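You operate a simulated robot arm through the tools that you are given. There is no shell and no other tool. Be economical: measure what you need, move in short steps, check, and stop when the job is done.

You run a simulated robot arm. Do the job below in one go: nothing can be reset, and whatever is moved stays where it is left.

JOB
Switch the cradle switch off. Then switch the gauge switch off. Then put the shoe on the top of the blue bench away on the back of the yellow bench. Then put one of the bags from the top of the packing table on the top of the blue bench. Then fetch the pad that says "P-305" from the top of the packing table and set it on the white tray there. Then put the jar labelled "B-2756" from the top of the packing table on the spacer there. Then take the 125 arch from the top of the blue bench and put it on top of the sack there. Then pull the right press drawer open. Do these in the order given. Set down upright: jar.

Only the result counts: the job must be done as asked and must still hold three seconds after the hand-in. Knocking over, shifting, dropping, spilling or breaking anything else fails it.

ROBOT AND FRAMES
A 7-joint arm with a vacuum gripper on a trunk, on a base that drives. Base frame: it is fixed to the floor where the robot stands at the start and does not move with it; the origin is under the middle of the robot, x ahead of it, y to its left, z up; the surface under the hand at the start is at about z = 0.8. Readings come in m, degrees, newtons and seconds.
Its first joint turns from -166.0 to 166.0 degrees. Places, roughly: arch [0.5, 1.5, 0.75]; back of the yellow bench (80x17 cm) [-5.3, -7.46, 0.8]; bag [1, 3, 0.75]; cradle switch [0.7, 0, 0.8]; gauge switch [0.6, 0.3, 0.8]; jar [0.25, 2.25, 0.75]; pad [0.75, 2.25, 0.75]; right press drawer [-3.1, 1.1, 0.7]; sack [0.5, 1, 0.75]; shoe [0.5, 0.75, 0.75]; spacer [0.5, 2.5, 0.75]; top of the blue bench [0.6, 0.2, 0.8]; tray (18x31x4 cm) [0.4, 2, 0.8]. Payload 1.06 kg.
Tool frame: the origin (TCP) lies in the middle of the cups' lips, and z points out of the cups. The gripper has 1 cup of 0.024 m across, covering 0.024 by 0.024 m (tool x, y); the bellows give 0.008 m. With the vacuum on, a cup seals on a smooth face that it is pressed against (1 to 4 N); it does not hold porous or soft things. The pull reaches 23 N.
Orientation is told as [roll, pitch, yaw] about the base's x, y, z axes, in that order, counted from this pose: with the cups facing straight down, the tool's x points along the base's -x, its y along +y and its z along -z.

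CONTROLS
- The arm moves only by the tool servo_tool. Its argument "motion" is a list of rows, each a list of 7 numbers: the shift along the tool's x, y, z in units of 200 mm (1.0 is 200 mm), then the turn, a rotation vector about the tool's x, y, z in units of 90 degrees (1.0 is 90 degrees), then the vacuum: 1 switches it on, 0 off. In form: [[dx, dy, dz, ax, ay, az, vacuum], ...]. A call has 1 to 8 rows; each row is the pose to reach, as a shift and turn from the pose commanded when the call began, along the tool's axes at that moment. A call with a number of a shift or a turn outside -1 to 1 is refused whole. Each row takes 0.2 s and may step no farther than 0.05 m and 8.6 degrees from the row before; otherwise, or with a gripper value out of range, the whole call is refused. A pose out of reach is approached as far as the arm can. The call stops where the force on the tool passes 40 N (or 10 N more than at its start, if that is more) or the arm is blocked; 0.2 s more then pass. The pull builds up within a second once a cup has sealed. Time passes only in rows, and 0.2 s behind the last, so rows that repeat a pose give it time. It gives the time, the measured TCP pose, the force on the tool (base axes) and the pull of the vacuum at its end, in the units of the frame above (readings bear some noise), with the torque about the TCP (base axes, N m) and any sound that the robot's microphone picked up, and new pictures: "pictures" is both (left out), scene, wrist or none.
- Cameras (640 x 400 px; columns grow to the right, rows downward): "scene" is now at [0.1663, 0.2383, 1.4634]; the picture's right is [0.40, -0.92, 0.00], its down [-0.73, -0.32, -0.60] and it looks along [0.55, 0.24, -0.80] (base axes); focal length 268 px, centre (320, 200). "wrist" rides on the gripper at [0.078, 0.019, -0.096] in the tool frame; the picture's right is [-0.23, 0.97, 0.00], its down [-0.71, -0.17, -0.69] and it looks along [-0.67, -0.16, 0.73] (tool axes); focal length 243 px, centre (320, 200). There is no depth. A picture from a camera that has moved, and an enlarged one, comes with that camera's place and axes in the base frame and with its lens.
- base_move(legs): drives the robot by 1 to 6 legs, each [ahead, left, turn to the left] in m, m and degrees, along the robot's own axes; the way and the turn of a leg run together, so that a leg with both is an arc; at most 1.5 m and 180 degrees a leg. The arm and the cameras ride along, it lands a little off, and it stops where it bumps. It gives what a move gives, and a new picture of the scene camera.
- aim_head(pan, tilt): turns the head with the scene camera to pan (to the left, within 120 degrees either way) and tilt (down, from -29 to 69), counted from straight ahead of the robot. It gives what a move gives, and a new picture of the scene camera.
- inspect(camera, box): a new picture of the part [left, top, right, bottom] of that camera's present view, enlarged. No time passes.
- finish_job(): hands the job in; it is judged then, once.

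Go step by step. Nothing tells you exact positions but the pictures and the camera data: compare them with the known pose of the tool, close in by small moves and look again before you grip or let go. The budget is 196 turns and 260 pictures, counting those below and the enlarged ones. Unless the task says otherwise, let go and move clear before handing in.

The tools are called after ">>>" by a JSON object that holds its "op" and its "data". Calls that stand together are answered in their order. servo_tool: Moves the arm, as the interface text tells. Its arguments: {"type":"object","properties":{"motion":{"type":"array","items":{"type":"array","items":{"type":"number"}}},"pictures":{"type":"string","enum":["both","scene","wrist","none"]}},"required":["motion"]} The other tools are called the same way: base_move (legs) drives the base; aim_head (pan, tilt) turns the head that bears the scene camera; inspect (camera, box) takes an enlarged picture of a part of a camera's view; finish_job () hands the job in.

At the start:

```text
clock: 0.0
ee_pos: [0.2655, 0.3585, 1.1141]
ee_rot: [-0.4, 0.0, -0.2]
contact_force: [-0.1, 0.1, 0.4]
wrist_torque: [-0.05, -0.02, 0.01]
pull: 0.0
robot x, y, heading: [0.0001, -0.0013, 0.0]
head pan, tilt: [25.3, 68.8]
```

scene: 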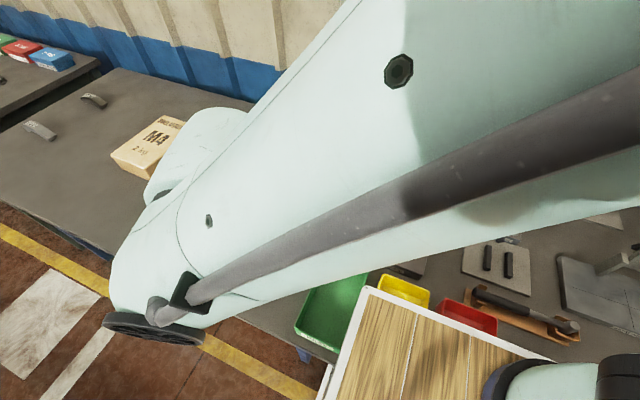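
wrist: 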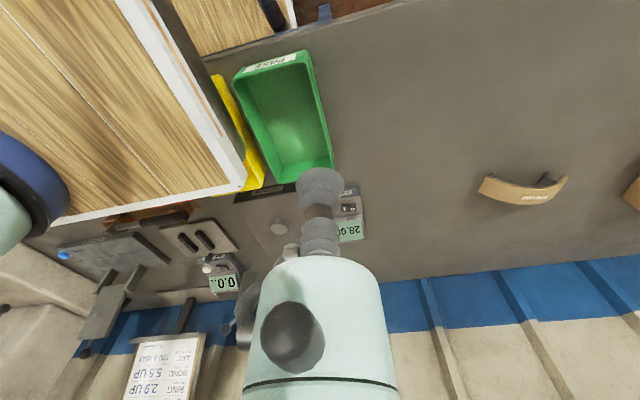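

The arm covers much of the scene view. I'll turn the head to survey the blue bench.

>>> {"op": "aim_head", "data": {"pan": -15, "tilt": 50}}

>>> {"op": "aim_head", "data": {"pan": 70, "tilt": 45}}

>>> {"op": "inspect", "data": {"camera": "wrist", "box": [40, 150, 400, 375]}}

```text
clock: 1.1
ee_pos: [0.2651, 0.3586, 1.1139]
ee_rot: [-0.4, 0.0, -0.3]
contact_force: [-0.4, 0.4, 0.2]
wrist_torque: [0.0, 0.01, 0.03]
pull: 0.0
robot x, y, heading: [-0.0, 0.0012, 0.2]
head pan, tilt: [-15.0, 50.0]
camera scene: at [0.1724, 0.1891, 1.4671], right [-0.26, -0.97, 0.0], down [-0.74, 0.2, -0.64], along [0.62, -0.17, -0.77], focal length 268 px, centre (320, 200)
```

scene: 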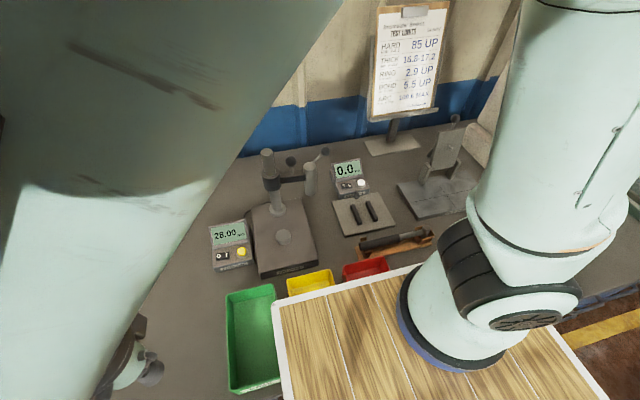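

```text
clock: 2.7
ee_pos: [0.2644, 0.3585, 1.115]
ee_rot: [-0.3, 0.0, -0.3]
contact_force: [-0.5, 0.7, 0.1]
wrist_torque: [-0.01, -0.01, 0.0]
pull: 0.0
robot x, y, heading: [-0.0003, -0.0002, -0.1]
head pan, tilt: [70.0, 45.0]
camera scene: at [0.1259, 0.2853, 1.4741], right [0.94, -0.34, 0.0], down [-0.24, -0.66, -0.71], along [0.24, 0.66, -0.71], focal length 268 px, centre (320, 200)
```

scene: 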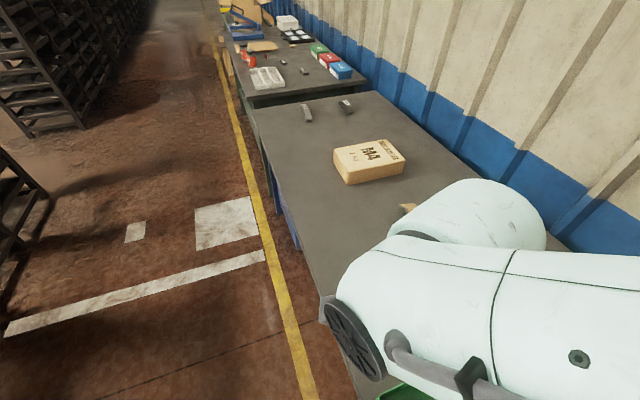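

```text
1.78 times, centred on (220, 262) of wrist
camera zoom: at [0.1875, 0.3788, 1.2085], right [0.24, 0.97, 0.0], down [0.71, -0.17, 0.69], along [0.67, -0.17, -0.73], focal length 431 px, centre (498, 89)
```

zoom: 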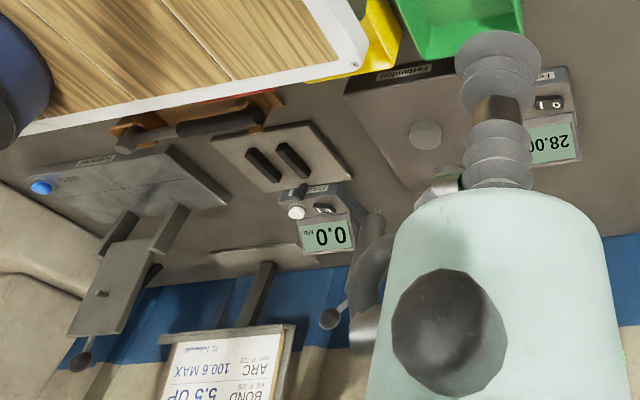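

I see two display boxes, one by the gauge (28.00) and one by the cradle (0.0), each with a rocker and a button. I'll zoom in on both.

>>> {"op": "aim_head", "data": {"pan": -10, "tilt": 52}}

>>> {"op": "inspect", "data": {"camera": "scene", "box": [200, 120, 440, 270]}}

```text
clock: 4.2
ee_pos: [0.2658, 0.3589, 1.1143]
ee_rot: [-0.3, 0.0, -0.3]
contact_force: [0.2, 0.1, -0.1]
wrist_torque: [-0.05, -0.02, -0.02]
pull: 0.1
robot x, y, heading: [-0.0023, 0.0013, -0.2]
head pan, tilt: [-10.0, 52.0]
camera scene: at [0.172, 0.1959, 1.4645], right [-0.17, -0.98, 0.0], down [-0.78, 0.14, -0.62], along [0.61, -0.11, -0.79], focal length 268 px, centre (320, 200)
```

scene: 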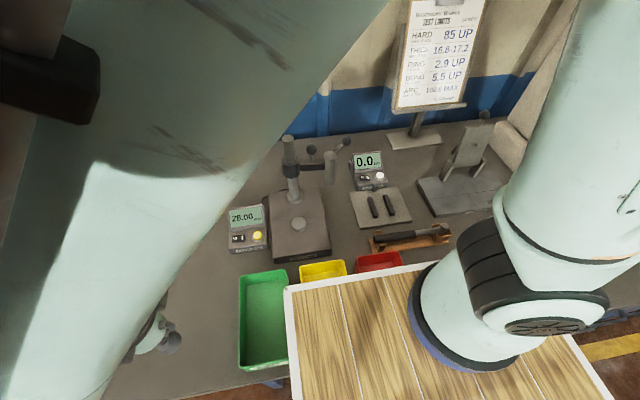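

```text
2.67 times, centred on (320, 195) of scene
camera zoom: at [0.172, 0.1959, 1.4645], right [-0.17, -0.98, 0.0], down [-0.78, 0.14, -0.62], along [0.61, -0.11, -0.79], focal length 716 px, centre (320, 213)
```

zoom: 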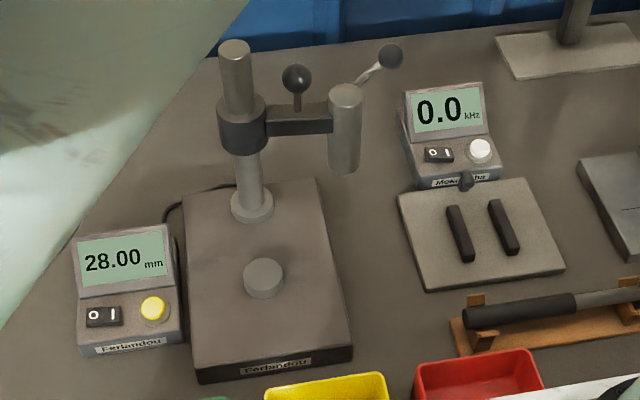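

The rockers read O on the left and I on the right, so I press the O side. The cradle rocker's O end is near (0.727, -0.039, 0.828), with a lever ball close by at (0.71, 0.03, 1.007). I'll travel there high.

>>> {"op": "servo_tool", "data": {"motion": [[-0.13, -0.17, 0, 0, 0, 0, 0], [-0.26, -0.34, 0, 0, 0, 0, 0], [-0.4, -0.5, 0, 0, 0, 0, 0], [-0.53, -0.67, 0, 0, 0, 0, 0], [-0.66, -0.84, 0, 0, 0, 0, 0], [-0.8, -1.0, 0, 0, 0, 0, 0]], "pictures": "none"}}

>>> {"op": "servo_tool", "data": {"motion": [[-0.1, -0.2, 0, 0, 0, 0, 0], [-0.2, -0.4, 0, 0, 0, 0, 0], [-0.3, -0.6, 0, 0, 0, 0, 0], [-0.4, -0.8, 0, 0, 0, 0, 0], [-0.55, -1.0, 0, 0, 0, 0, 0]], "pictures": "both"}}

```text
clock: 5.6
ee_pos: [0.4239, 0.1587, 1.1151]
ee_rot: [-0.3, 0.1, -0.4]
contact_force: [0.0, 0.7, -0.2]
wrist_torque: [-0.02, -0.02, -0.01]
pull: 0.0
robot x, y, heading: [-0.0004, -0.0054, 0.1]
head pan, tilt: [-10.0, 52.0]
```

```text
clock: 6.8
ee_pos: [0.5321, -0.0416, 1.1169]
ee_rot: [-0.3, -0.1, -0.2]
contact_force: [-1.1, 0.0, 0.2]
wrist_torque: [0.0, 0.02, -0.01]
pull: 0.0
robot x, y, heading: [0.0026, 0.0006, -0.1]
head pan, tilt: [-10.0, 52.0]
camera scene: at [0.1714, 0.1965, 1.4645], right [-0.17, -0.98, 0.0], down [-0.78, 0.14, -0.62], along [0.61, -0.11, -0.79], focal length 268 px, centre (320, 200)
camera wrist: at [0.4548, -0.022, 1.2108], right [0.24, 0.97, -0.01], down [0.71, -0.17, 0.69], along [0.67, -0.17, -0.73], focal length 243 px, centre (320, 200)
```

scene: 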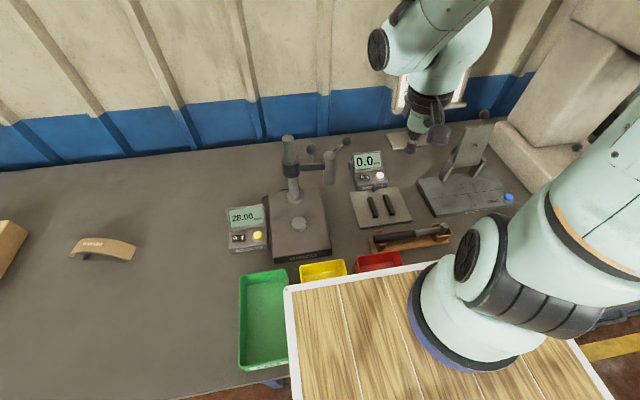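
wrist: 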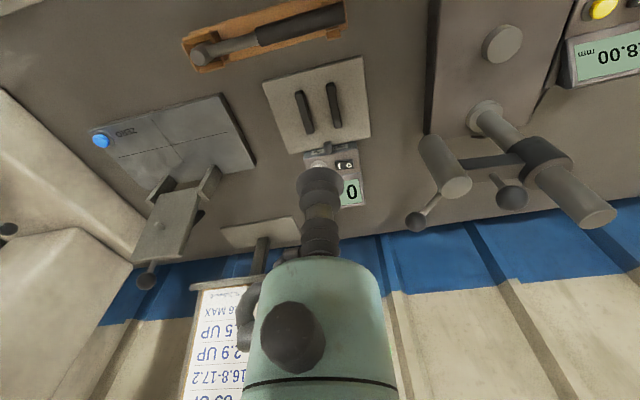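

Positions agree between the two cameras. I'll move over the cradle box and lean the tool's top towards -y to clear the gauge lever.

>>> {"op": "servo_tool", "data": {"motion": [[-0.2, -0.08, 0, -0.06, 0, 0, 0], [-0.4, -0.16, 0, -0.12, 0, 0, 0], [-0.6, -0.24, 0, -0.18, 0, 0, 0], [-0.8, -0.32, 0.0, -0.24, 0, 0, 0], [-0.97, -0.32, 0.05, -0.27, 0, 0, 0], [-0.97, -0.32, 0.25, -0.27, 0, 0, 0], [-0.97, -0.32, 0.45, -0.27, 0, 0, 0]], "pictures": "both"}}

>>> {"op": "inspect", "data": {"camera": "scene", "box": [260, 60, 500, 210]}}

```text
clock: 8.4
ee_pos: [0.7274, -0.1081, 1.0284]
ee_rot: [24.2, 0.0, -0.2]
contact_force: [-0.3, -0.3, -0.3]
wrist_torque: [0.0, -0.03, -0.04]
pull: 0.1
robot x, y, heading: [0.0034, -0.0012, 0.1]
head pan, tilt: [-10.0, 52.0]
camera scene: at [0.1716, 0.1959, 1.4645], right [-0.17, -0.98, 0.0], down [-0.78, 0.14, -0.62], along [0.61, -0.11, -0.79], focal length 268 px, centre (320, 200)
camera wrist: at [0.6501, -0.1282, 1.121], right [0.24, 0.89, 0.4], down [0.71, -0.44, 0.56], along [0.67, 0.15, -0.73], focal length 243 px, centre (320, 200)
```

scene: 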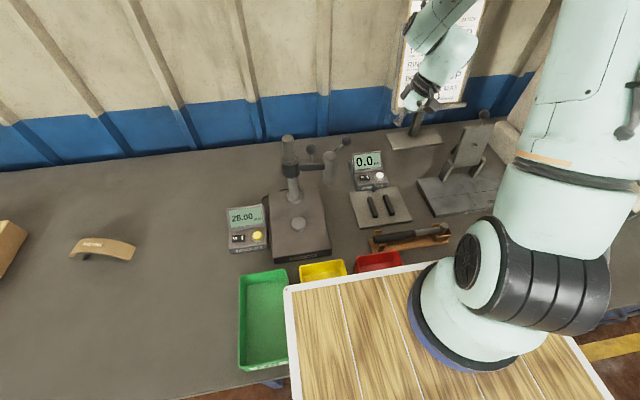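
wrist: 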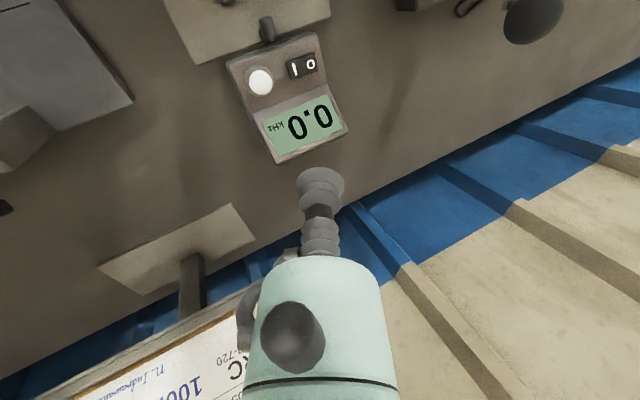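

```text
2.67 times, centred on (380, 135) of scene
camera zoom: at [0.1716, 0.1959, 1.4645], right [-0.17, -0.98, 0.0], down [-0.78, 0.14, -0.62], along [0.61, -0.11, -0.79], focal length 716 px, centre (160, 373)
```

zoom: 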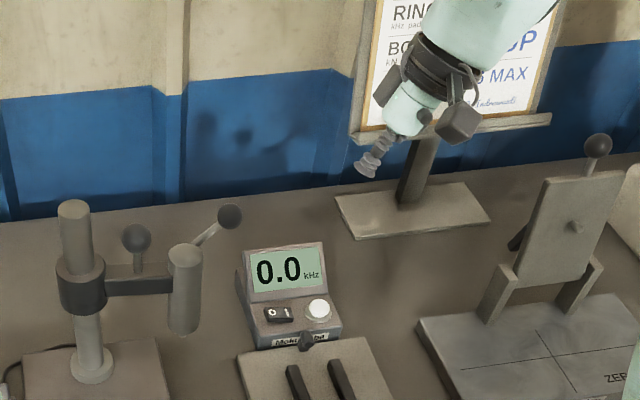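

>>> {"op": "servo_tool", "data": {"motion": [[0.047, -0.01, 0.22, 0, 0, 0, 0], [0.047, -0.01, 0.45, 0, 0, 0, 0], [0.047, -0.01, 0.68, 0, 0, 0, 0], [0.047, -0.01, 0.88, 0, 0, 0, 0]], "pictures": "both"}}

>>> {"op": "inspect", "data": {"camera": "scene", "box": [260, 60, 500, 210]}}

```text
clock: 9.4
ee_pos: [0.7178, -0.0369, 0.8648]
ee_rot: [24.0, -0.1, -0.3]
contact_force: [-0.3, -0.8, -0.3]
wrist_torque: [0.01, 0.01, -0.03]
pull: 0.1
robot x, y, heading: [-0.0032, -0.0005, 0.3]
head pan, tilt: [-10.0, 52.0]
camera scene: at [0.1717, 0.1957, 1.4645], right [-0.17, -0.98, 0.0], down [-0.78, 0.14, -0.62], along [0.61, -0.11, -0.79], focal length 268 px, centre (320, 200)
camera wrist: at [0.64, -0.0586, 0.9583], right [0.24, 0.89, 0.4], down [0.71, -0.44, 0.56], along [0.67, 0.15, -0.73], focal length 243 px, centre (320, 200)
```

scene: 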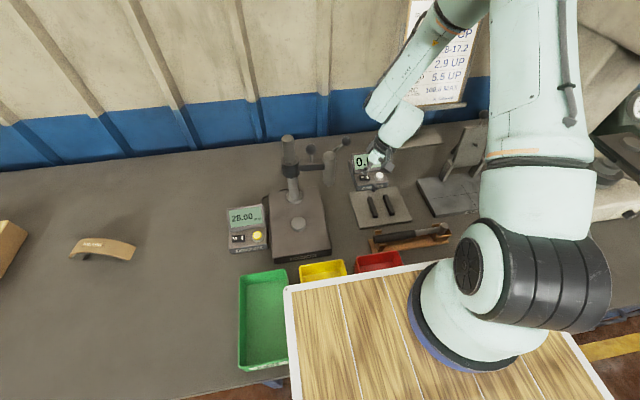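
wrist: 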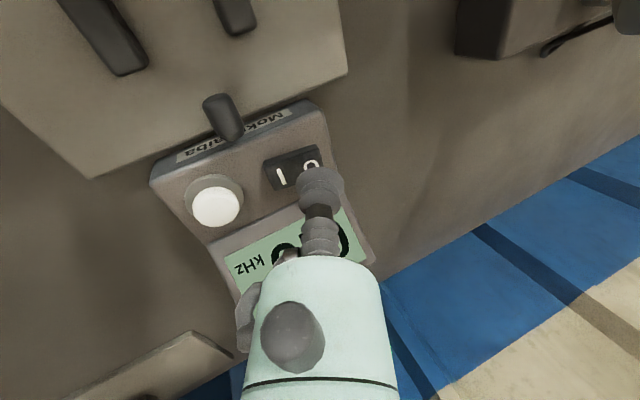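

```text
2.67 times, centred on (380, 135) of scene
camera zoom: at [0.1717, 0.1957, 1.4645], right [-0.17, -0.98, 0.0], down [-0.78, 0.14, -0.62], along [0.61, -0.11, -0.79], focal length 716 px, centre (160, 373)
```

zoom: 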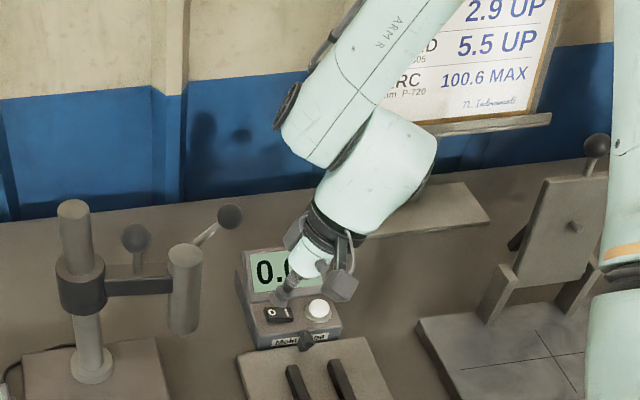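

>>> {"op": "servo_tool", "data": {"motion": [[-0.02, -0.01, 0.12, 0, 0, 0, 0], [-0.02, -0.01, 0.18, 0, 0, 0, 0], [-0.02, -0.01, 0.22, 0, 0, 0, 0], [-0.02, -0.01, 0.25, 0, 0, 0, 0]], "pictures": "wrist"}}

```text
clock: 10.0
ee_pos: [0.724, -0.0242, 0.8365]
ee_rot: [24.1, -0.4, -0.1]
contact_force: [-0.6, 2.7, 16.5]
wrist_torque: [-0.29, 0.02, 0.06]
pull: 0.1
robot x, y, heading: [0.0026, 0.0008, 0.1]
head pan, tilt: [-10.0, 52.0]
stopped in row 3: the force on the tool passed its limit at 54 N (the readings are from after the stop); the commanded pose is now the measured one
camera wrist: at [0.6459, -0.0464, 0.9297], right [0.23, 0.89, 0.4], down [0.7, -0.44, 0.56], along [0.67, 0.15, -0.73], focal length 243 px, centre (320, 200)
```

wrist: 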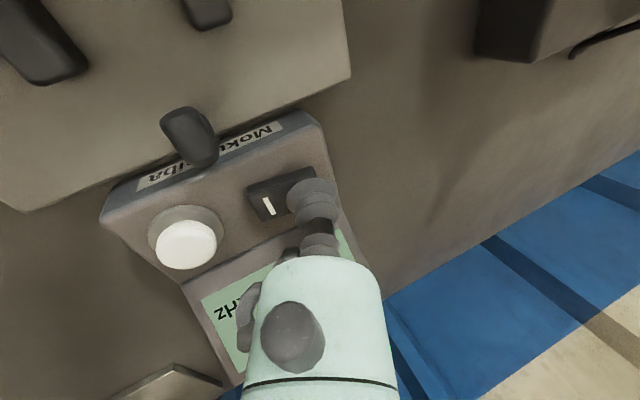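

Contact was firm. I'll back off and check the display.

>>> {"op": "servo_tool", "data": {"motion": [[0, 0, -0.2, 0, 0, 0, 0], [0, 0, -0.4, 0, 0, 0, 0], [0, 0, -0.6, 0, 0, 0, 0], [0, 0, -0.8, 0, 0, 0, 0]], "pictures": "wrist"}}

>>> {"op": "inspect", "data": {"camera": "scene", "box": [200, 120, 440, 270]}}

```text
clock: 11.0
ee_pos: [0.7238, -0.0923, 0.9827]
ee_rot: [24.1, -0.2, -0.1]
contact_force: [-0.2, 0.0, 0.3]
wrist_torque: [0.01, 0.02, 0.02]
pull: 0.1
robot x, y, heading: [0.0002, 0.0002, 0.1]
head pan, tilt: [-10.0, 52.0]
camera wrist: at [0.6452, -0.1124, 1.0755], right [0.24, 0.89, 0.4], down [0.71, -0.44, 0.56], along [0.67, 0.15, -0.73], focal length 243 px, centre (320, 200)
```

wrist: 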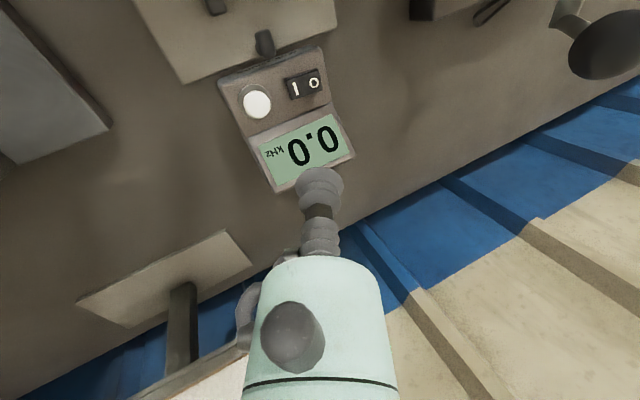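

```text
2.67 times, centred on (320, 195) of scene
camera zoom: at [0.1724, 0.1959, 1.4645], right [-0.17, -0.98, 0.0], down [-0.78, 0.14, -0.62], along [0.61, -0.11, -0.79], focal length 716 px, centre (320, 213)
```

zoom: 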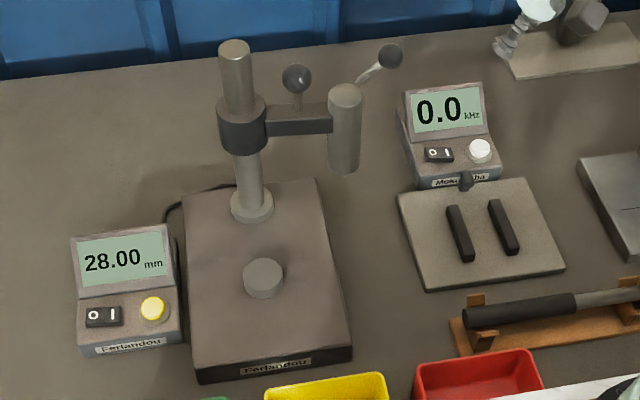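

The display still reads 0.0, so the rocker has not flipped. The cup probably bore on the sloped panel, so I'll look closer.

>>> {"op": "inspect", "data": {"camera": "wrist", "box": [200, 30, 360, 130]}}

>>> {"op": "inspect", "data": {"camera": "scene", "box": [330, 140, 410, 190]}}

```text
4.00 times, centred on (280, 80) of wrist
camera zoom: at [0.6452, -0.1124, 1.0755], right [0.24, 0.89, 0.4], down [0.71, -0.44, 0.56], along [0.67, 0.15, -0.73], focal length 970 px, centre (480, 680)
```

zoom: 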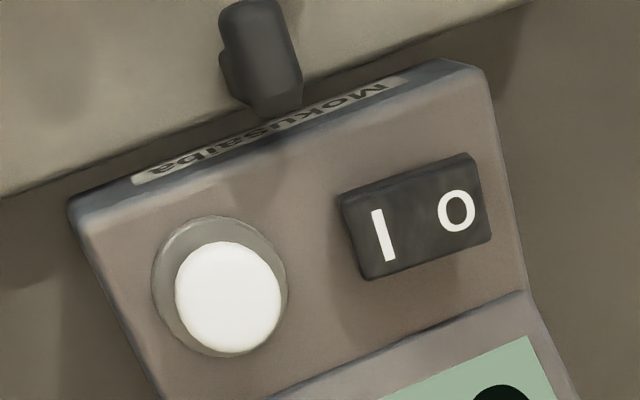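

```text
8.00 times, centred on (370, 165) of scene
camera zoom: at [0.1724, 0.1959, 1.4645], right [-0.17, -0.98, 0.0], down [-0.78, 0.14, -0.62], along [0.61, -0.11, -0.79], focal length 2148 px, centre (-80, 480)
```

zoom: 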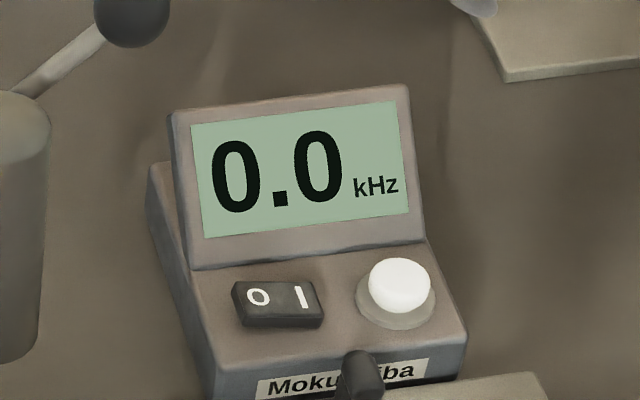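

>>> {"op": "servo_tool", "data": {"motion": [[0.01, 0.03, 0.2, 0, 0, 0, 0], [0.01, 0.03, 0.4, 0, 0, 0, 0], [0.01, 0.03, 0.6, 0, 0, 0, 0], [0.01, 0.03, 0.74, 0, 0, 0, 0]], "pictures": "none"}}

>>> {"op": "servo_tool", "data": {"motion": [[0, 0, 0.02, 0, 0, 0, 0], [0, 0, 0.04, 0, 0, 0, 0], [0, 0, 0.05, 0, 0, 0, 0], [0, 0, 0.06, 0, 0, 0, 0], [0, 0, 0.07, 0, 0, 0, 0], [0, 0, 0.08, 0, 0, 0, 0], [0, 0, 0.09, 0, 0, 0, 0], [0, 0, 0.1, 0, 0, 0, 0]], "pictures": "wrist"}}

```text
clock: 12.0
ee_pos: [0.7216, -0.0244, 0.848]
ee_rot: [24.1, -0.3, -0.2]
contact_force: [0.0, -0.6, 0.8]
wrist_torque: [0.01, -0.01, 0.03]
pull: 0.0
robot x, y, heading: [-0.0018, 0.0002, 0.0]
head pan, tilt: [-10.0, 52.0]
```

```text
clock: 13.5
ee_pos: [0.7224, -0.0159, 0.8357]
ee_rot: [24.2, -0.4, -0.1]
contact_force: [-5.5, 3.2, 20.4]
wrist_torque: [-0.31, -0.07, -0.15]
pull: 0.0
robot x, y, heading: [0.0029, -0.0018, -0.1]
head pan, tilt: [-10.0, 52.0]
stopped in row 7: the force on the tool passed its limit at 44 N (the readings are from after the stop); the commanded pose is now the measured one
camera wrist: at [0.6439, -0.0376, 0.929], right [0.23, 0.89, 0.4], down [0.7, -0.44, 0.56], along [0.67, 0.15, -0.73], focal length 243 px, centre (320, 200)
```

wrist: 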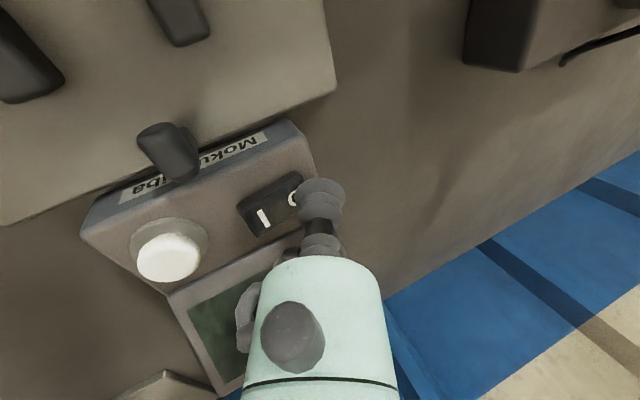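

The display looks dark now. I'll retreat and check.

>>> {"op": "servo_tool", "data": {"motion": [[0, 0, -0.2, 0, 0, 0, 0], [0, 0, -0.4, 0, 0, 0, 0], [0, 0, -0.6, 0, 0, 0, 0], [0, 0, -0.8, 0, 0, 0, 0], [0, 0, -1.0, 0, 0, 0, 0]], "pictures": "none"}}

>>> {"op": "inspect", "data": {"camera": "scene", "box": [200, 120, 440, 270]}}

```text
clock: 14.7
ee_pos: [0.7209, -0.1005, 1.0175]
ee_rot: [24.2, -0.3, -0.1]
contact_force: [1.3, 0.5, 0.1]
wrist_torque: [-0.02, 0.04, 0.0]
pull: 0.2
robot x, y, heading: [-0.0012, -0.0012, 0.1]
head pan, tilt: [-10.0, 52.0]
```

```text
2.67 times, centred on (320, 195) of scene
camera zoom: at [0.1724, 0.1959, 1.4645], right [-0.17, -0.98, 0.0], down [-0.78, 0.14, -0.62], along [0.61, -0.11, -0.79], focal length 716 px, centre (320, 213)
```

zoom: 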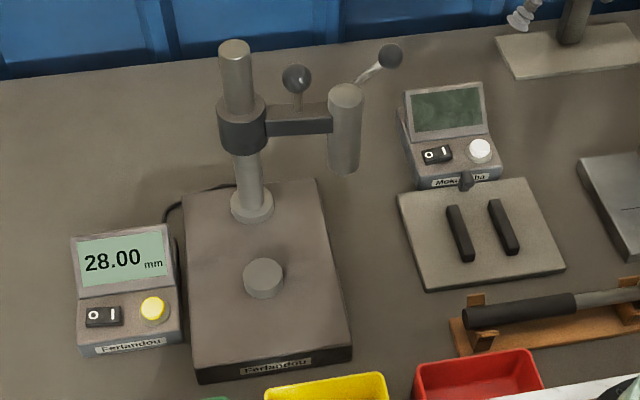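

Cradle is off. Next is the gauge switch, with its O end near (0.565, 0.36, 0.837). I'll travel around the gauge column on the robot side, high.

>>> {"op": "servo_tool", "data": {"motion": [[0.19, 0.04, -0.09, 0, 0, 0, 0], [0.38, 0.08, -0.18, 0, 0, 0, 0], [0.57, 0.12, -0.27, 0, 0, 0, 0], [0.76, 0.16, -0.36, 0, 0, 0, 0], [0.95, 0.16, -0.36, 0, 0, 0, 0]], "pictures": "none"}}

>>> {"op": "servo_tool", "data": {"motion": [[0, 0.2, 0.09, 0, 0, 0, 0], [0, 0.4, 0.18, 0, 0, 0, 0], [0, 0.6, 0.27, 0, 0, 0, 0], [0, 0.8, 0.36, 0, 0, 0, 0], [0, 0.98, 0.44, 0, 0, 0, 0]], "pictures": "none"}}

>>> {"op": "servo_tool", "data": {"motion": [[0, 0.2, 0.09, 0, 0, 0, 0], [0, 0.4, 0.18, 0, 0, 0, 0], [0, 0.6, 0.27, 0, 0, 0, 0], [0, 0.8, 0.36, 0, 0, 0, 0], [0, 0.9, 0.4, 0, 0, 0, 0]], "pictures": "wrist"}}

```text
clock: 15.9
ee_pos: [0.5299, -0.0994, 1.0957]
ee_rot: [24.3, -0.4, -0.1]
contact_force: [1.0, -0.1, 0.8]
wrist_torque: [-0.01, 0.02, 0.01]
pull: 0.0
robot x, y, heading: [-0.0037, 0.0019, -0.0]
head pan, tilt: [-10.0, 52.0]
```

```text
clock: 17.1
ee_pos: [0.5308, 0.1159, 1.0945]
ee_rot: [24.2, -0.4, -0.2]
contact_force: [0.0, 0.3, -0.3]
wrist_torque: [-0.03, 0.02, -0.02]
pull: 0.1
robot x, y, heading: [0.0008, -0.0006, -0.0]
head pan, tilt: [-10.0, 52.0]
```

```text
clock: 18.3
ee_pos: [0.5318, 0.3142, 1.0956]
ee_rot: [24.2, -0.4, -0.1]
contact_force: [0.4, 0.2, 0.3]
wrist_torque: [0.04, 0.03, 0.01]
pull: 0.1
robot x, y, heading: [-0.0017, 0.0015, -0.1]
head pan, tilt: [-10.0, 52.0]
camera wrist: at [0.4525, 0.2922, 1.189], right [0.23, 0.89, 0.4], down [0.7, -0.44, 0.56], along [0.67, 0.15, -0.73], focal length 243 px, centre (320, 200)
```

wrist: 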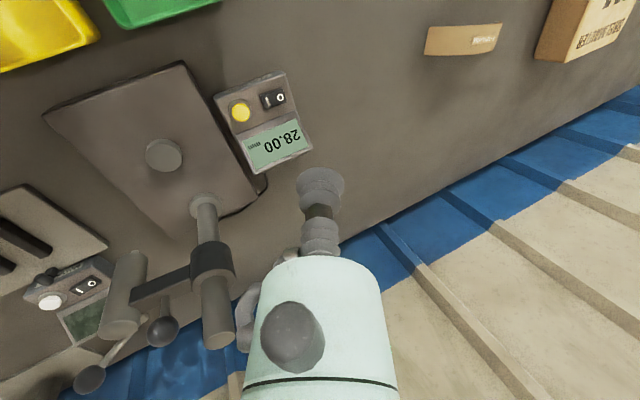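

>>> {"op": "servo_tool", "data": {"motion": [[-0.05, -0.06, 0.22, 0, 0, 0, 0], [-0.1, -0.12, 0.44, 0, 0, 0, 0], [-0.15, -0.18, 0.66, 0, 0, 0, 0], [-0.17, -0.24, 0.88, 0, 0, 0, 0], [-0.17, -0.24, 0.98, 0, 0, 0, 0]], "pictures": "both"}}

```text
clock: 19.5
ee_pos: [0.5668, 0.3481, 0.8966]
ee_rot: [24.2, -0.4, -0.1]
contact_force: [0.5, -0.4, 0.7]
wrist_torque: [0.02, 0.02, 0.0]
pull: 0.1
robot x, y, heading: [-0.0005, 0.0003, 0.1]
head pan, tilt: [-10.0, 52.0]
camera scene: at [0.1718, 0.1958, 1.4645], right [-0.17, -0.98, 0.0], down [-0.78, 0.14, -0.62], along [0.61, -0.11, -0.79], focal length 268 px, centre (320, 200)
camera wrist: at [0.489, 0.3273, 0.9901], right [0.23, 0.89, 0.4], down [0.7, -0.44, 0.56], along [0.67, 0.15, -0.73], focal length 243 px, centre (320, 200)
```

scene: 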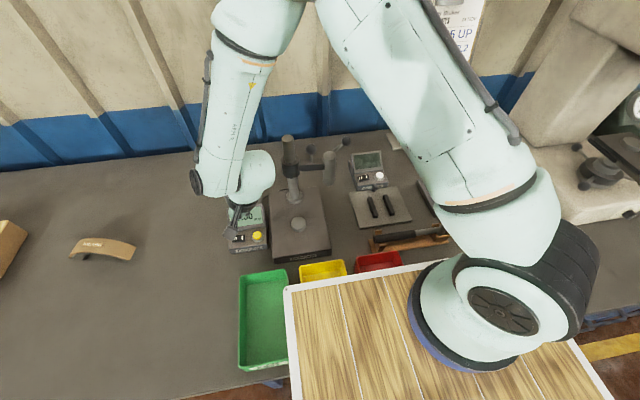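
wrist: 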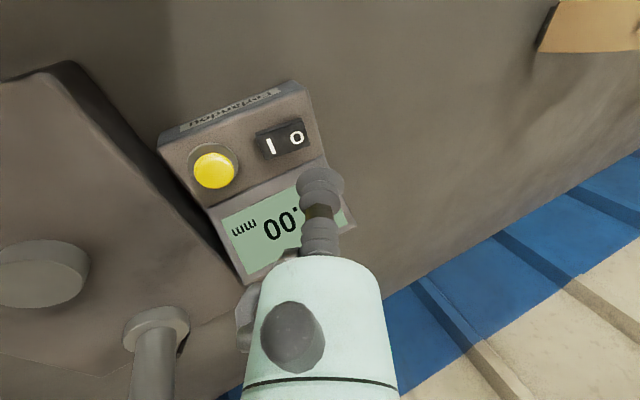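

>>> {"op": "servo_tool", "data": {"motion": [[0, 0, 0.15, 0, 0, 0, 0], [0, 0, 0.25, 0, 0, 0, 0]], "pictures": "none"}}

>>> {"op": "servo_tool", "data": {"motion": [[0, 0, 0.03, 0, 0, 0, 0], [0, 0, 0.05, 0, 0, 0, 0], [0, 0, 0.065, 0, 0, 0, 0], [0, 0, 0.08, 0, 0, 0, 0], [0, 0, 0.09, 0, 0, 0, 0], [0, 0, 0.1, 0, 0, 0, 0], [0, 0, 0.11, 0, 0, 0, 0], [0, 0, 0.12, 0, 0, 0, 0]], "pictures": "wrist"}}

```text
clock: 20.1
ee_pos: [0.5682, 0.369, 0.85]
ee_rot: [24.1, -0.4, -0.2]
contact_force: [0.4, -0.7, 0.2]
wrist_torque: [0.0, 0.0, -0.01]
pull: 0.0
robot x, y, heading: [-0.0028, 0.0024, 0.1]
head pan, tilt: [-10.0, 52.0]
```

```text
clock: 21.8
ee_pos: [0.5685, 0.383, 0.834]
ee_rot: [24.7, -0.7, 0.0]
contact_force: [-1.3, 0.3, 14.2]
wrist_torque: [-0.28, -0.01, -0.07]
pull: 0.0
robot x, y, heading: [-0.0017, -0.0016, 0.2]
head pan, tilt: [-10.0, 52.0]
stopped in row 8: the force on the tool passed its limit at 42 N (the readings are from after the stop); the commanded pose is now the measured one
camera wrist: at [0.4891, 0.3603, 0.9269], right [0.23, 0.88, 0.41], down [0.7, -0.44, 0.56], along [0.67, 0.16, -0.72], focal length 243 px, centre (320, 200)
```

wrist: 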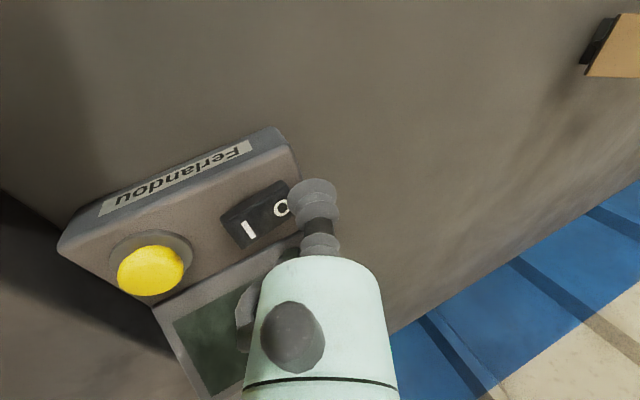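

The gauge is off too. I'll retreat, straighten the tool, and look at the bench items.

>>> {"op": "servo_tool", "data": {"motion": [[0, 0, -0.2, 0, 0, 0, 0], [0, 0, -0.4, 0, 0, 0, 0], [0, 0, -0.6, 0.0, 0, 0, 0], [0, 0, -0.8, 0.08, 0, 0, 0], [0, 0, -0.9, 0.17, 0, 0, 0], [0, 0, -1.0, 0.26, 0, 0, 0]], "pictures": "wrist"}}

>>> {"op": "aim_head", "data": {"pan": 50, "tilt": 50}}

```text
clock: 23.2
ee_pos: [0.5661, 0.2982, 1.0149]
ee_rot: [1.0, -0.6, -0.1]
contact_force: [0.4, 0.1, -0.5]
wrist_torque: [0.02, 0.04, 0.03]
pull: 0.1
robot x, y, heading: [0.0034, 0.0037, 0.1]
head pan, tilt: [-10.0, 52.0]
camera wrist: at [0.4877, 0.316, 1.1089], right [0.24, 0.97, 0.02], down [0.7, -0.18, 0.69], along [0.67, -0.15, -0.72], focal length 243 px, centre (320, 200)
```

wrist: 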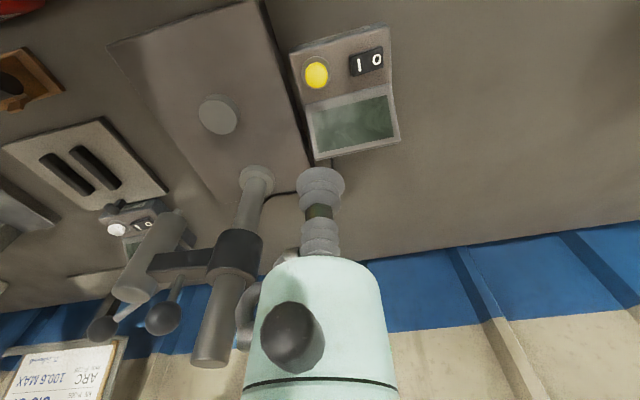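

```text
clock: 24.5
ee_pos: [0.5656, 0.2995, 1.0145]
ee_rot: [1.2, -0.6, 0.0]
contact_force: [0.1, 0.0, 0.0]
wrist_torque: [-0.03, -0.01, 0.01]
pull: 0.0
robot x, y, heading: [-0.0002, 0.0008, -0.0]
head pan, tilt: [50.0, 50.0]
camera scene: at [0.1475, 0.2681, 1.4671], right [0.77, -0.64, 0.0], down [-0.49, -0.59, -0.64], along [0.41, 0.49, -0.77], focal length 268 px, centre (320, 200)
```

scene: 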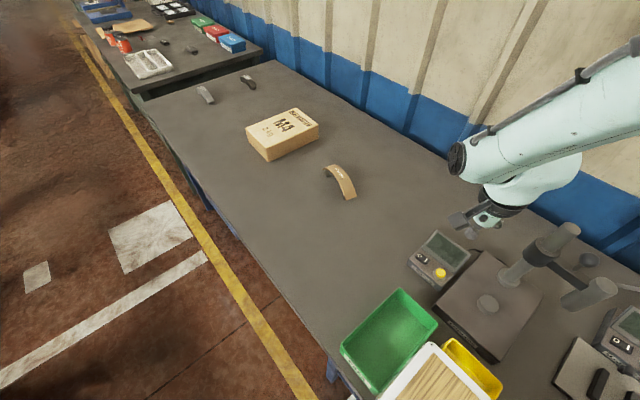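

>>> {"op": "inspect", "data": {"camera": "scene", "box": [180, 60, 372, 210]}}

>>> {"op": "inspect", "data": {"camera": "scene", "box": [70, 0, 270, 110]}}

```text
2.67 times, centred on (276, 135) of scene
camera zoom: at [0.1475, 0.2681, 1.4671], right [0.77, -0.64, 0.0], down [-0.49, -0.59, -0.64], along [0.41, 0.49, -0.77], focal length 716 px, centre (437, 373)
```

zoom: 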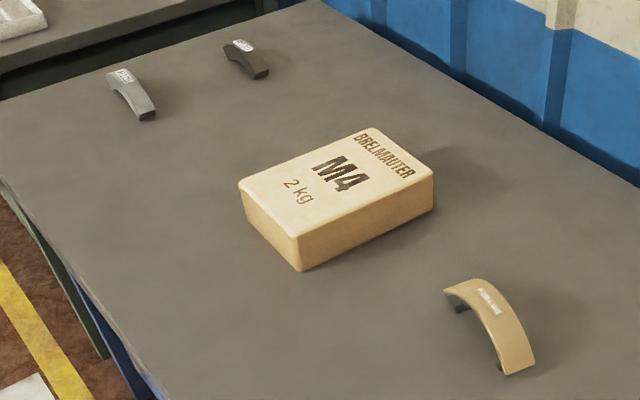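

```text
3.20 times, centred on (170, 55) of scene
camera zoom: at [0.1475, 0.2681, 1.4671], right [0.77, -0.64, 0.0], down [-0.49, -0.59, -0.64], along [0.41, 0.49, -0.77], focal length 859 px, centre (800, 664)
```

zoom: 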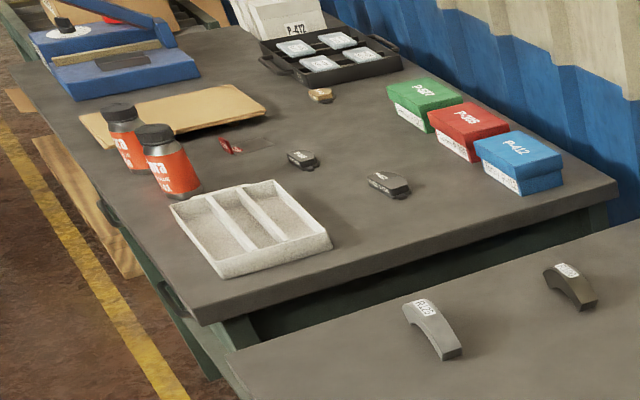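

The tan curved brake shoe lies near (0.59, 0.70) with its long axis mostly along y. I'll move over it for a close look.

>>> {"op": "servo_tool", "data": {"motion": [[0, 0.2, -0.1, -0.012, 0, 0, 0], [0, 0.4, -0.1, -0.012, 0, 0, 0], [0, 0.6, -0.1, -0.012, 0, 0, 0], [0, 0.8, -0.1, -0.012, 0, 0, 0], [0, 1.0, -0.1, -0.012, 0, 0, 0]], "pictures": "none"}}

>>> {"op": "servo_tool", "data": {"motion": [[0, 0.2, 0, 0, 0, 0, 0], [0, 0.4, 0, 0, 0, 0, 0], [0.1, 0.6, 0.05, 0, 0, 0, 0], [0.1, 0.75, 0.1, 0, 0, 0, 0]], "pictures": "both"}}

```text
clock: 25.7
ee_pos: [0.5655, 0.4982, 1.0391]
ee_rot: [2.2, -0.5, -0.1]
contact_force: [-0.1, 0.2, -0.2]
wrist_torque: [0.02, 0.01, -0.01]
pull: 0.0
robot x, y, heading: [0.0001, -0.0026, 0.1]
head pan, tilt: [50.0, 50.0]
```

```text
clock: 26.7
ee_pos: [0.5456, 0.6487, 1.0266]
ee_rot: [2.1, -0.5, -0.2]
contact_force: [0.1, 0.8, -0.6]
wrist_torque: [0.03, -0.03, -0.02]
pull: 0.0
robot x, y, heading: [0.002, -0.0031, 0.1]
head pan, tilt: [50.0, 50.0]
camera scene: at [0.1474, 0.2677, 1.4672], right [0.77, -0.64, 0.0], down [-0.49, -0.59, -0.64], along [0.41, 0.49, -0.77], focal length 268 px, centre (320, 200)
camera wrist: at [0.4675, 0.6647, 1.1203], right [0.24, 0.97, 0.04], down [0.7, -0.2, 0.69], along [0.67, -0.13, -0.73], focal length 243 px, centre (320, 200)
```

scene: 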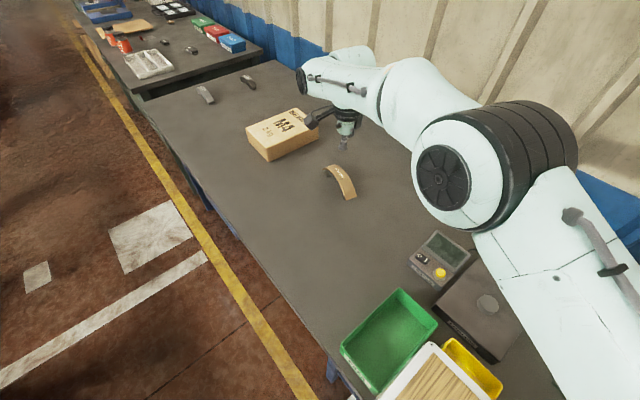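
wrist: 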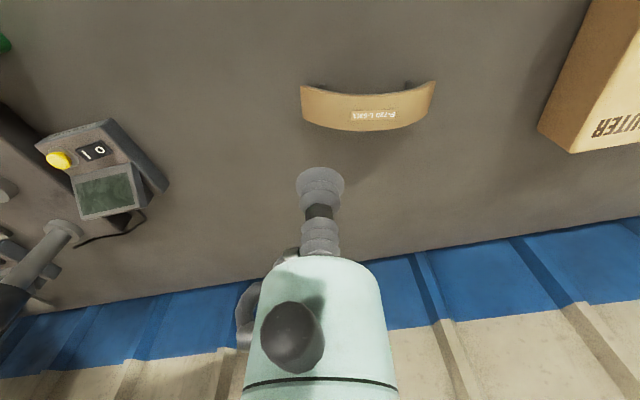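

>>> {"op": "servo_tool", "data": {"motion": [[-0.12, 0.12, 0.15, 0.01, 0, 0, 0], [-0.25, 0.25, 0.3, 0.023, 0, 0, 0], [-0.252, 0.253, 0.5, 0.023, 0, 0, 0], [-0.252, 0.253, 0.64, 0.023, 0, 0, 0]], "pictures": "both"}}

>>> {"op": "inspect", "data": {"camera": "scene", "box": [280, 110, 440, 210]}}

```text
clock: 27.7
ee_pos: [0.5821, 0.665, 0.9347]
ee_rot: [0.1, -0.6, -0.2]
contact_force: [-0.3, -0.3, 0.8]
wrist_torque: [0.01, -0.02, 0.02]
pull: 0.1
out of reach, approached as far as the arm can: row 1, 2, 3, 4
robot x, y, heading: [0.0002, 0.003, 0.1]
head pan, tilt: [50.0, 50.0]
camera scene: at [0.1476, 0.2681, 1.4671], right [0.77, -0.64, 0.0], down [-0.49, -0.59, -0.64], along [0.41, 0.49, -0.77], focal length 268 px, centre (320, 200)
camera wrist: at [0.5036, 0.6845, 1.0291], right [0.24, 0.97, 0.0], down [0.7, -0.17, 0.69], along [0.67, -0.16, -0.72], focal length 243 px, centre (320, 200)
```

scene: 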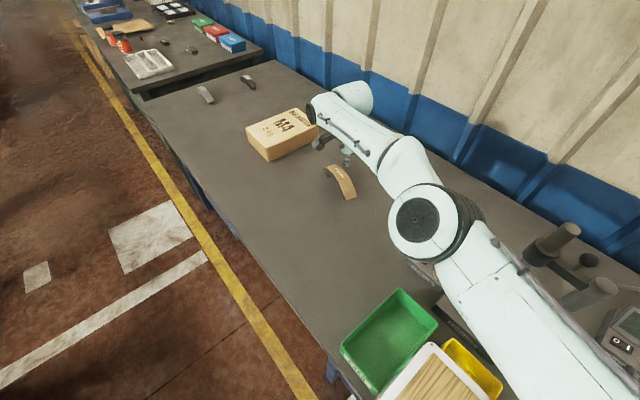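
wrist: 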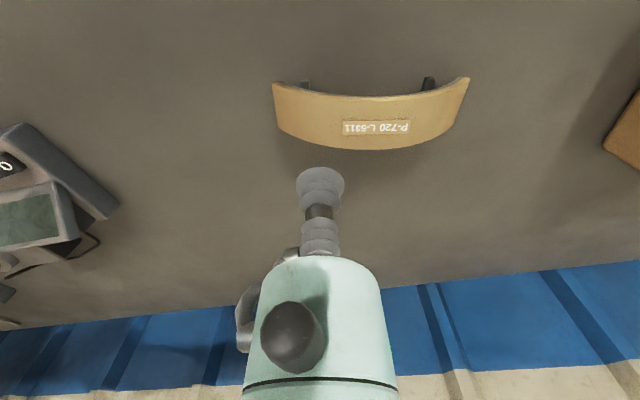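

```text
4.00 times, centred on (360, 160) of scene
camera zoom: at [0.1476, 0.2681, 1.4671], right [0.77, -0.64, 0.0], down [-0.49, -0.59, -0.64], along [0.41, 0.49, -0.77], focal length 1074 px, centre (160, 360)
```

zoom: 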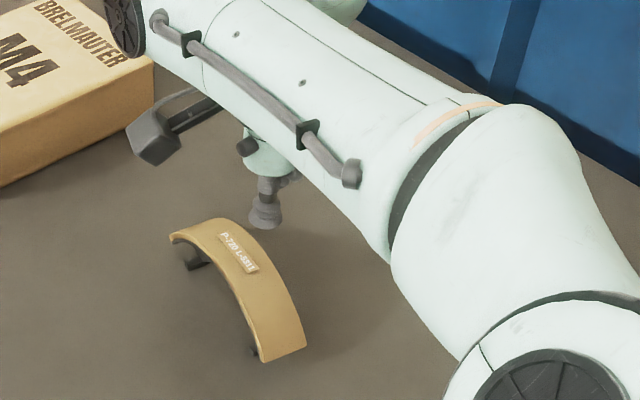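

That was out of reach, so I'll raise the arm, pull it back, and shift the base to the left.

>>> {"op": "servo_tool", "data": {"motion": [[0.05, -0.1, -0.2, 0, 0, 0, 0], [0.1, -0.3, -0.4, 0, 0, 0, 0], [0.15, -0.5, -0.6, 0, 0, 0, 0], [0.2, -0.7, -0.75, 0, 0, 0, 0], [0.2, -0.9, -0.8, 0, 0, 0, 0]], "pictures": "none"}}

>>> {"op": "base_move", "data": {"legs": [[0, 0.45, 0]]}}

```text
refused: row 2 steps farther than a row can; nothing moved
```

```text
clock: 29.4
ee_pos: [0.6391, 0.7142, 0.9353]
ee_rot: [0.1, -0.5, -6.2]
contact_force: [-0.5, 0.0, -1.1]
wrist_torque: [-0.03, -0.01, 0.03]
pull: 0.0
robot x, y, heading: [-0.0135, 0.113, -6.2]
head pan, tilt: [50.0, 50.0]
stopped in leg 1: the robot was blocked; the commanded pose is now the measured one
camera scene: at [0.1646, 0.3664, 1.4671], right [0.69, -0.72, 0.0], down [-0.55, -0.53, -0.64], along [0.46, 0.44, -0.77], focal length 268 px, centre (320, 200)
```

scene: 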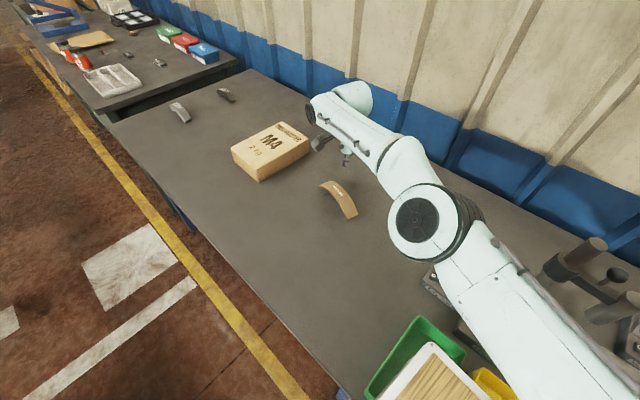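

The base bumped and turned slightly. I'll look at what it touches, mainly the green bin and the deck.

>>> {"op": "aim_head", "data": {"pan": 20, "tilt": 69}}

>>> {"op": "aim_head", "data": {"pan": -10, "tilt": 52}}

```text
clock: 30.4
ee_pos: [0.6384, 0.7146, 0.9354]
ee_rot: [0.1, -0.6, -6.1]
contact_force: [-0.2, 0.0, -0.2]
wrist_torque: [0.03, -0.02, 0.01]
pull: 0.0
robot x, y, heading: [-0.0168, 0.1168, -6.0]
head pan, tilt: [20.0, 68.8]
camera scene: at [0.1633, 0.3265, 1.4452], right [0.24, -0.97, 0.0], down [-0.91, -0.22, -0.36], along [0.35, 0.09, -0.93], focal length 268 px, centre (320, 200)
```

scene: 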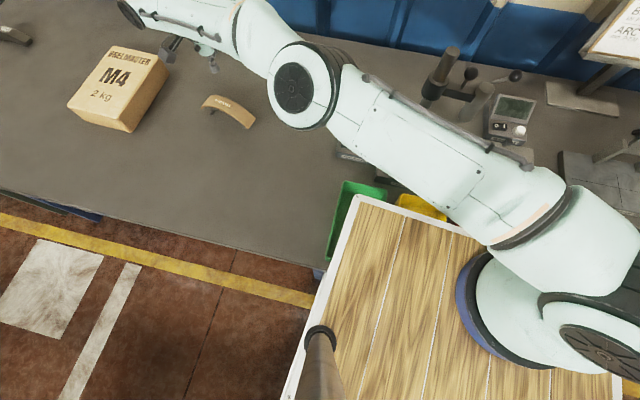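

```text
clock: 31.3
ee_pos: [0.6387, 0.7138, 0.9358]
ee_rot: [0.1, -0.4, -6.2]
contact_force: [0.2, 0.2, 0.7]
wrist_torque: [-0.02, 0.04, 0.02]
pull: 0.0
robot x, y, heading: [-0.0105, 0.1174, -6.1]
head pan, tilt: [-10.0, 52.0]
camera scene: at [0.181, 0.2922, 1.4644], right [-0.28, -0.96, 0.0], down [-0.76, 0.22, -0.62], along [0.59, -0.17, -0.79], focal length 268 px, centre (320, 200)
```

scene: 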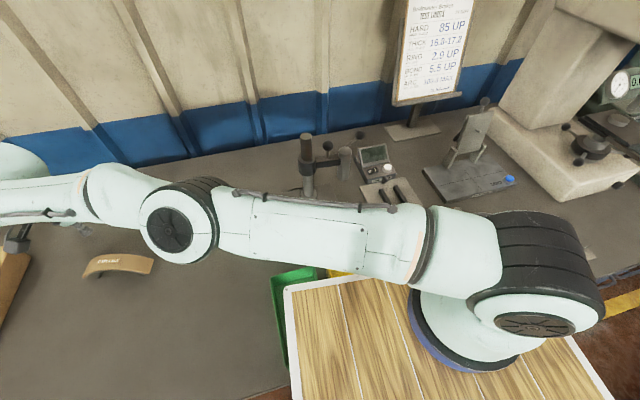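

The bin hasn't moved. The base probably met the bench leg at about (0.24, 0.3). I'll raise the arm first, then back straight off.

>>> {"op": "servo_tool", "data": {"motion": [[0.05, 0, -0.2, 0, 0, 0, 0], [0.15, 0, -0.4, 0, 0, 0, 0], [0.25, 0, -0.6, 0, 0, 0, 0], [0.3, 0, -0.8, 0, 0, 0, 0]], "pictures": "none"}}

>>> {"op": "base_move", "data": {"legs": [[-0.1, -0.04, 0], [-0.3, 0, 0]]}}

```text
clock: 32.3
ee_pos: [0.5775, 0.7207, 1.0948]
ee_rot: [-0.1, -0.5, -6.3]
contact_force: [0.2, -0.3, -0.3]
wrist_torque: [0.02, 0.0, 0.01]
pull: 0.1
robot x, y, heading: [-0.0088, 0.1157, -6.1]
head pan, tilt: [-10.0, 52.0]
```

```text
clock: 35.2
ee_pos: [0.1733, 0.7248, 1.0935]
ee_rot: [0.0, -0.5, -6.0]
contact_force: [0.1, 0.0, 0.8]
wrist_torque: [0.01, 0.01, 0.0]
pull: 0.0
robot x, y, heading: [-0.4119, 0.1182, -6.3]
head pan, tilt: [-10.0, 52.0]
camera scene: at [-0.2214, 0.296, 1.4645], right [-0.28, -0.96, 0.0], down [-0.76, 0.22, -0.62], along [0.59, -0.17, -0.79], focal length 268 px, centre (320, 200)
```

scene: 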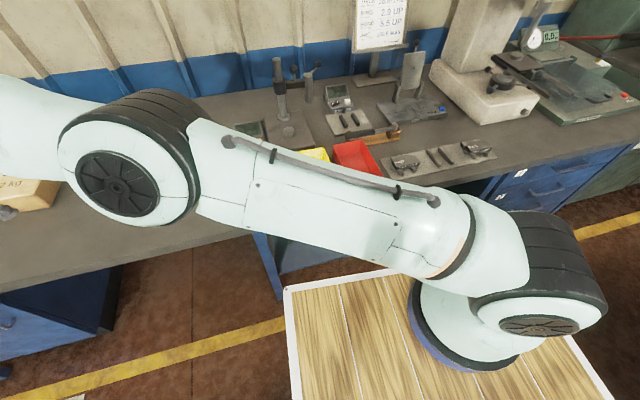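

>>> {"op": "base_move", "data": {"legs": [[0, 0, 6.2], [0, 0.5, 0], [0.2, 0, 0]]}}

>>> {"op": "aim_head", "data": {"pan": 30, "tilt": 45}}

```text
clock: 39.9
ee_pos: [0.3093, 1.2838, 1.0942]
ee_rot: [0.2, -0.5, -0.3]
contact_force: [-0.7, 0.8, -0.2]
wrist_torque: [0.0, -0.01, -0.03]
pull: 0.1
robot x, y, heading: [-0.2092, 0.6213, -0.2]
head pan, tilt: [-10.0, 52.0]
camera scene: at [-0.0398, 0.8151, 1.4645], right [-0.18, -0.98, 0.0], down [-0.78, 0.14, -0.62], along [0.61, -0.11, -0.79], focal length 268 px, centre (320, 200)
```

scene: 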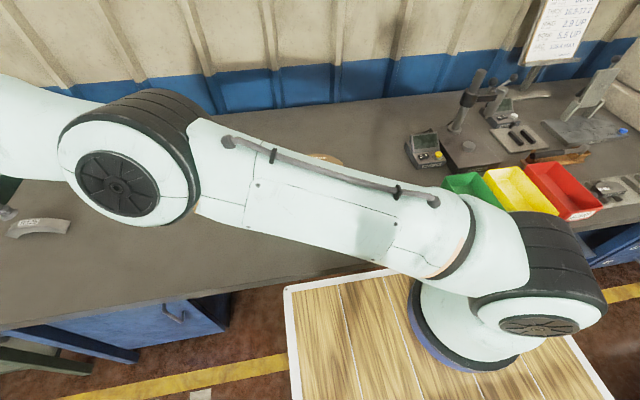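

```text
clock: 40.9
ee_pos: [0.3101, 1.2834, 1.094]
ee_rot: [0.0, -0.5, -0.3]
contact_force: [0.5, 1.3, -0.7]
wrist_torque: [0.01, 0.0, 0.02]
pull: 0.2
robot x, y, heading: [-0.2114, 0.6159, -0.3]
head pan, tilt: [30.0, 45.0]
camera scene: at [-0.0432, 0.8687, 1.474], right [0.5, -0.87, 0.0], down [-0.61, -0.35, -0.71], along [0.61, 0.35, -0.71], focal length 268 px, centre (320, 200)
```

scene: 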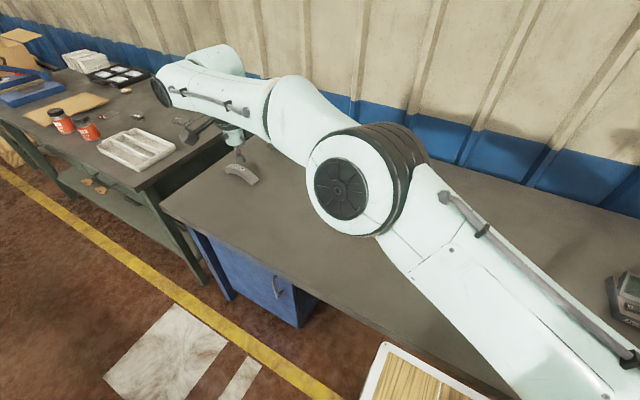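

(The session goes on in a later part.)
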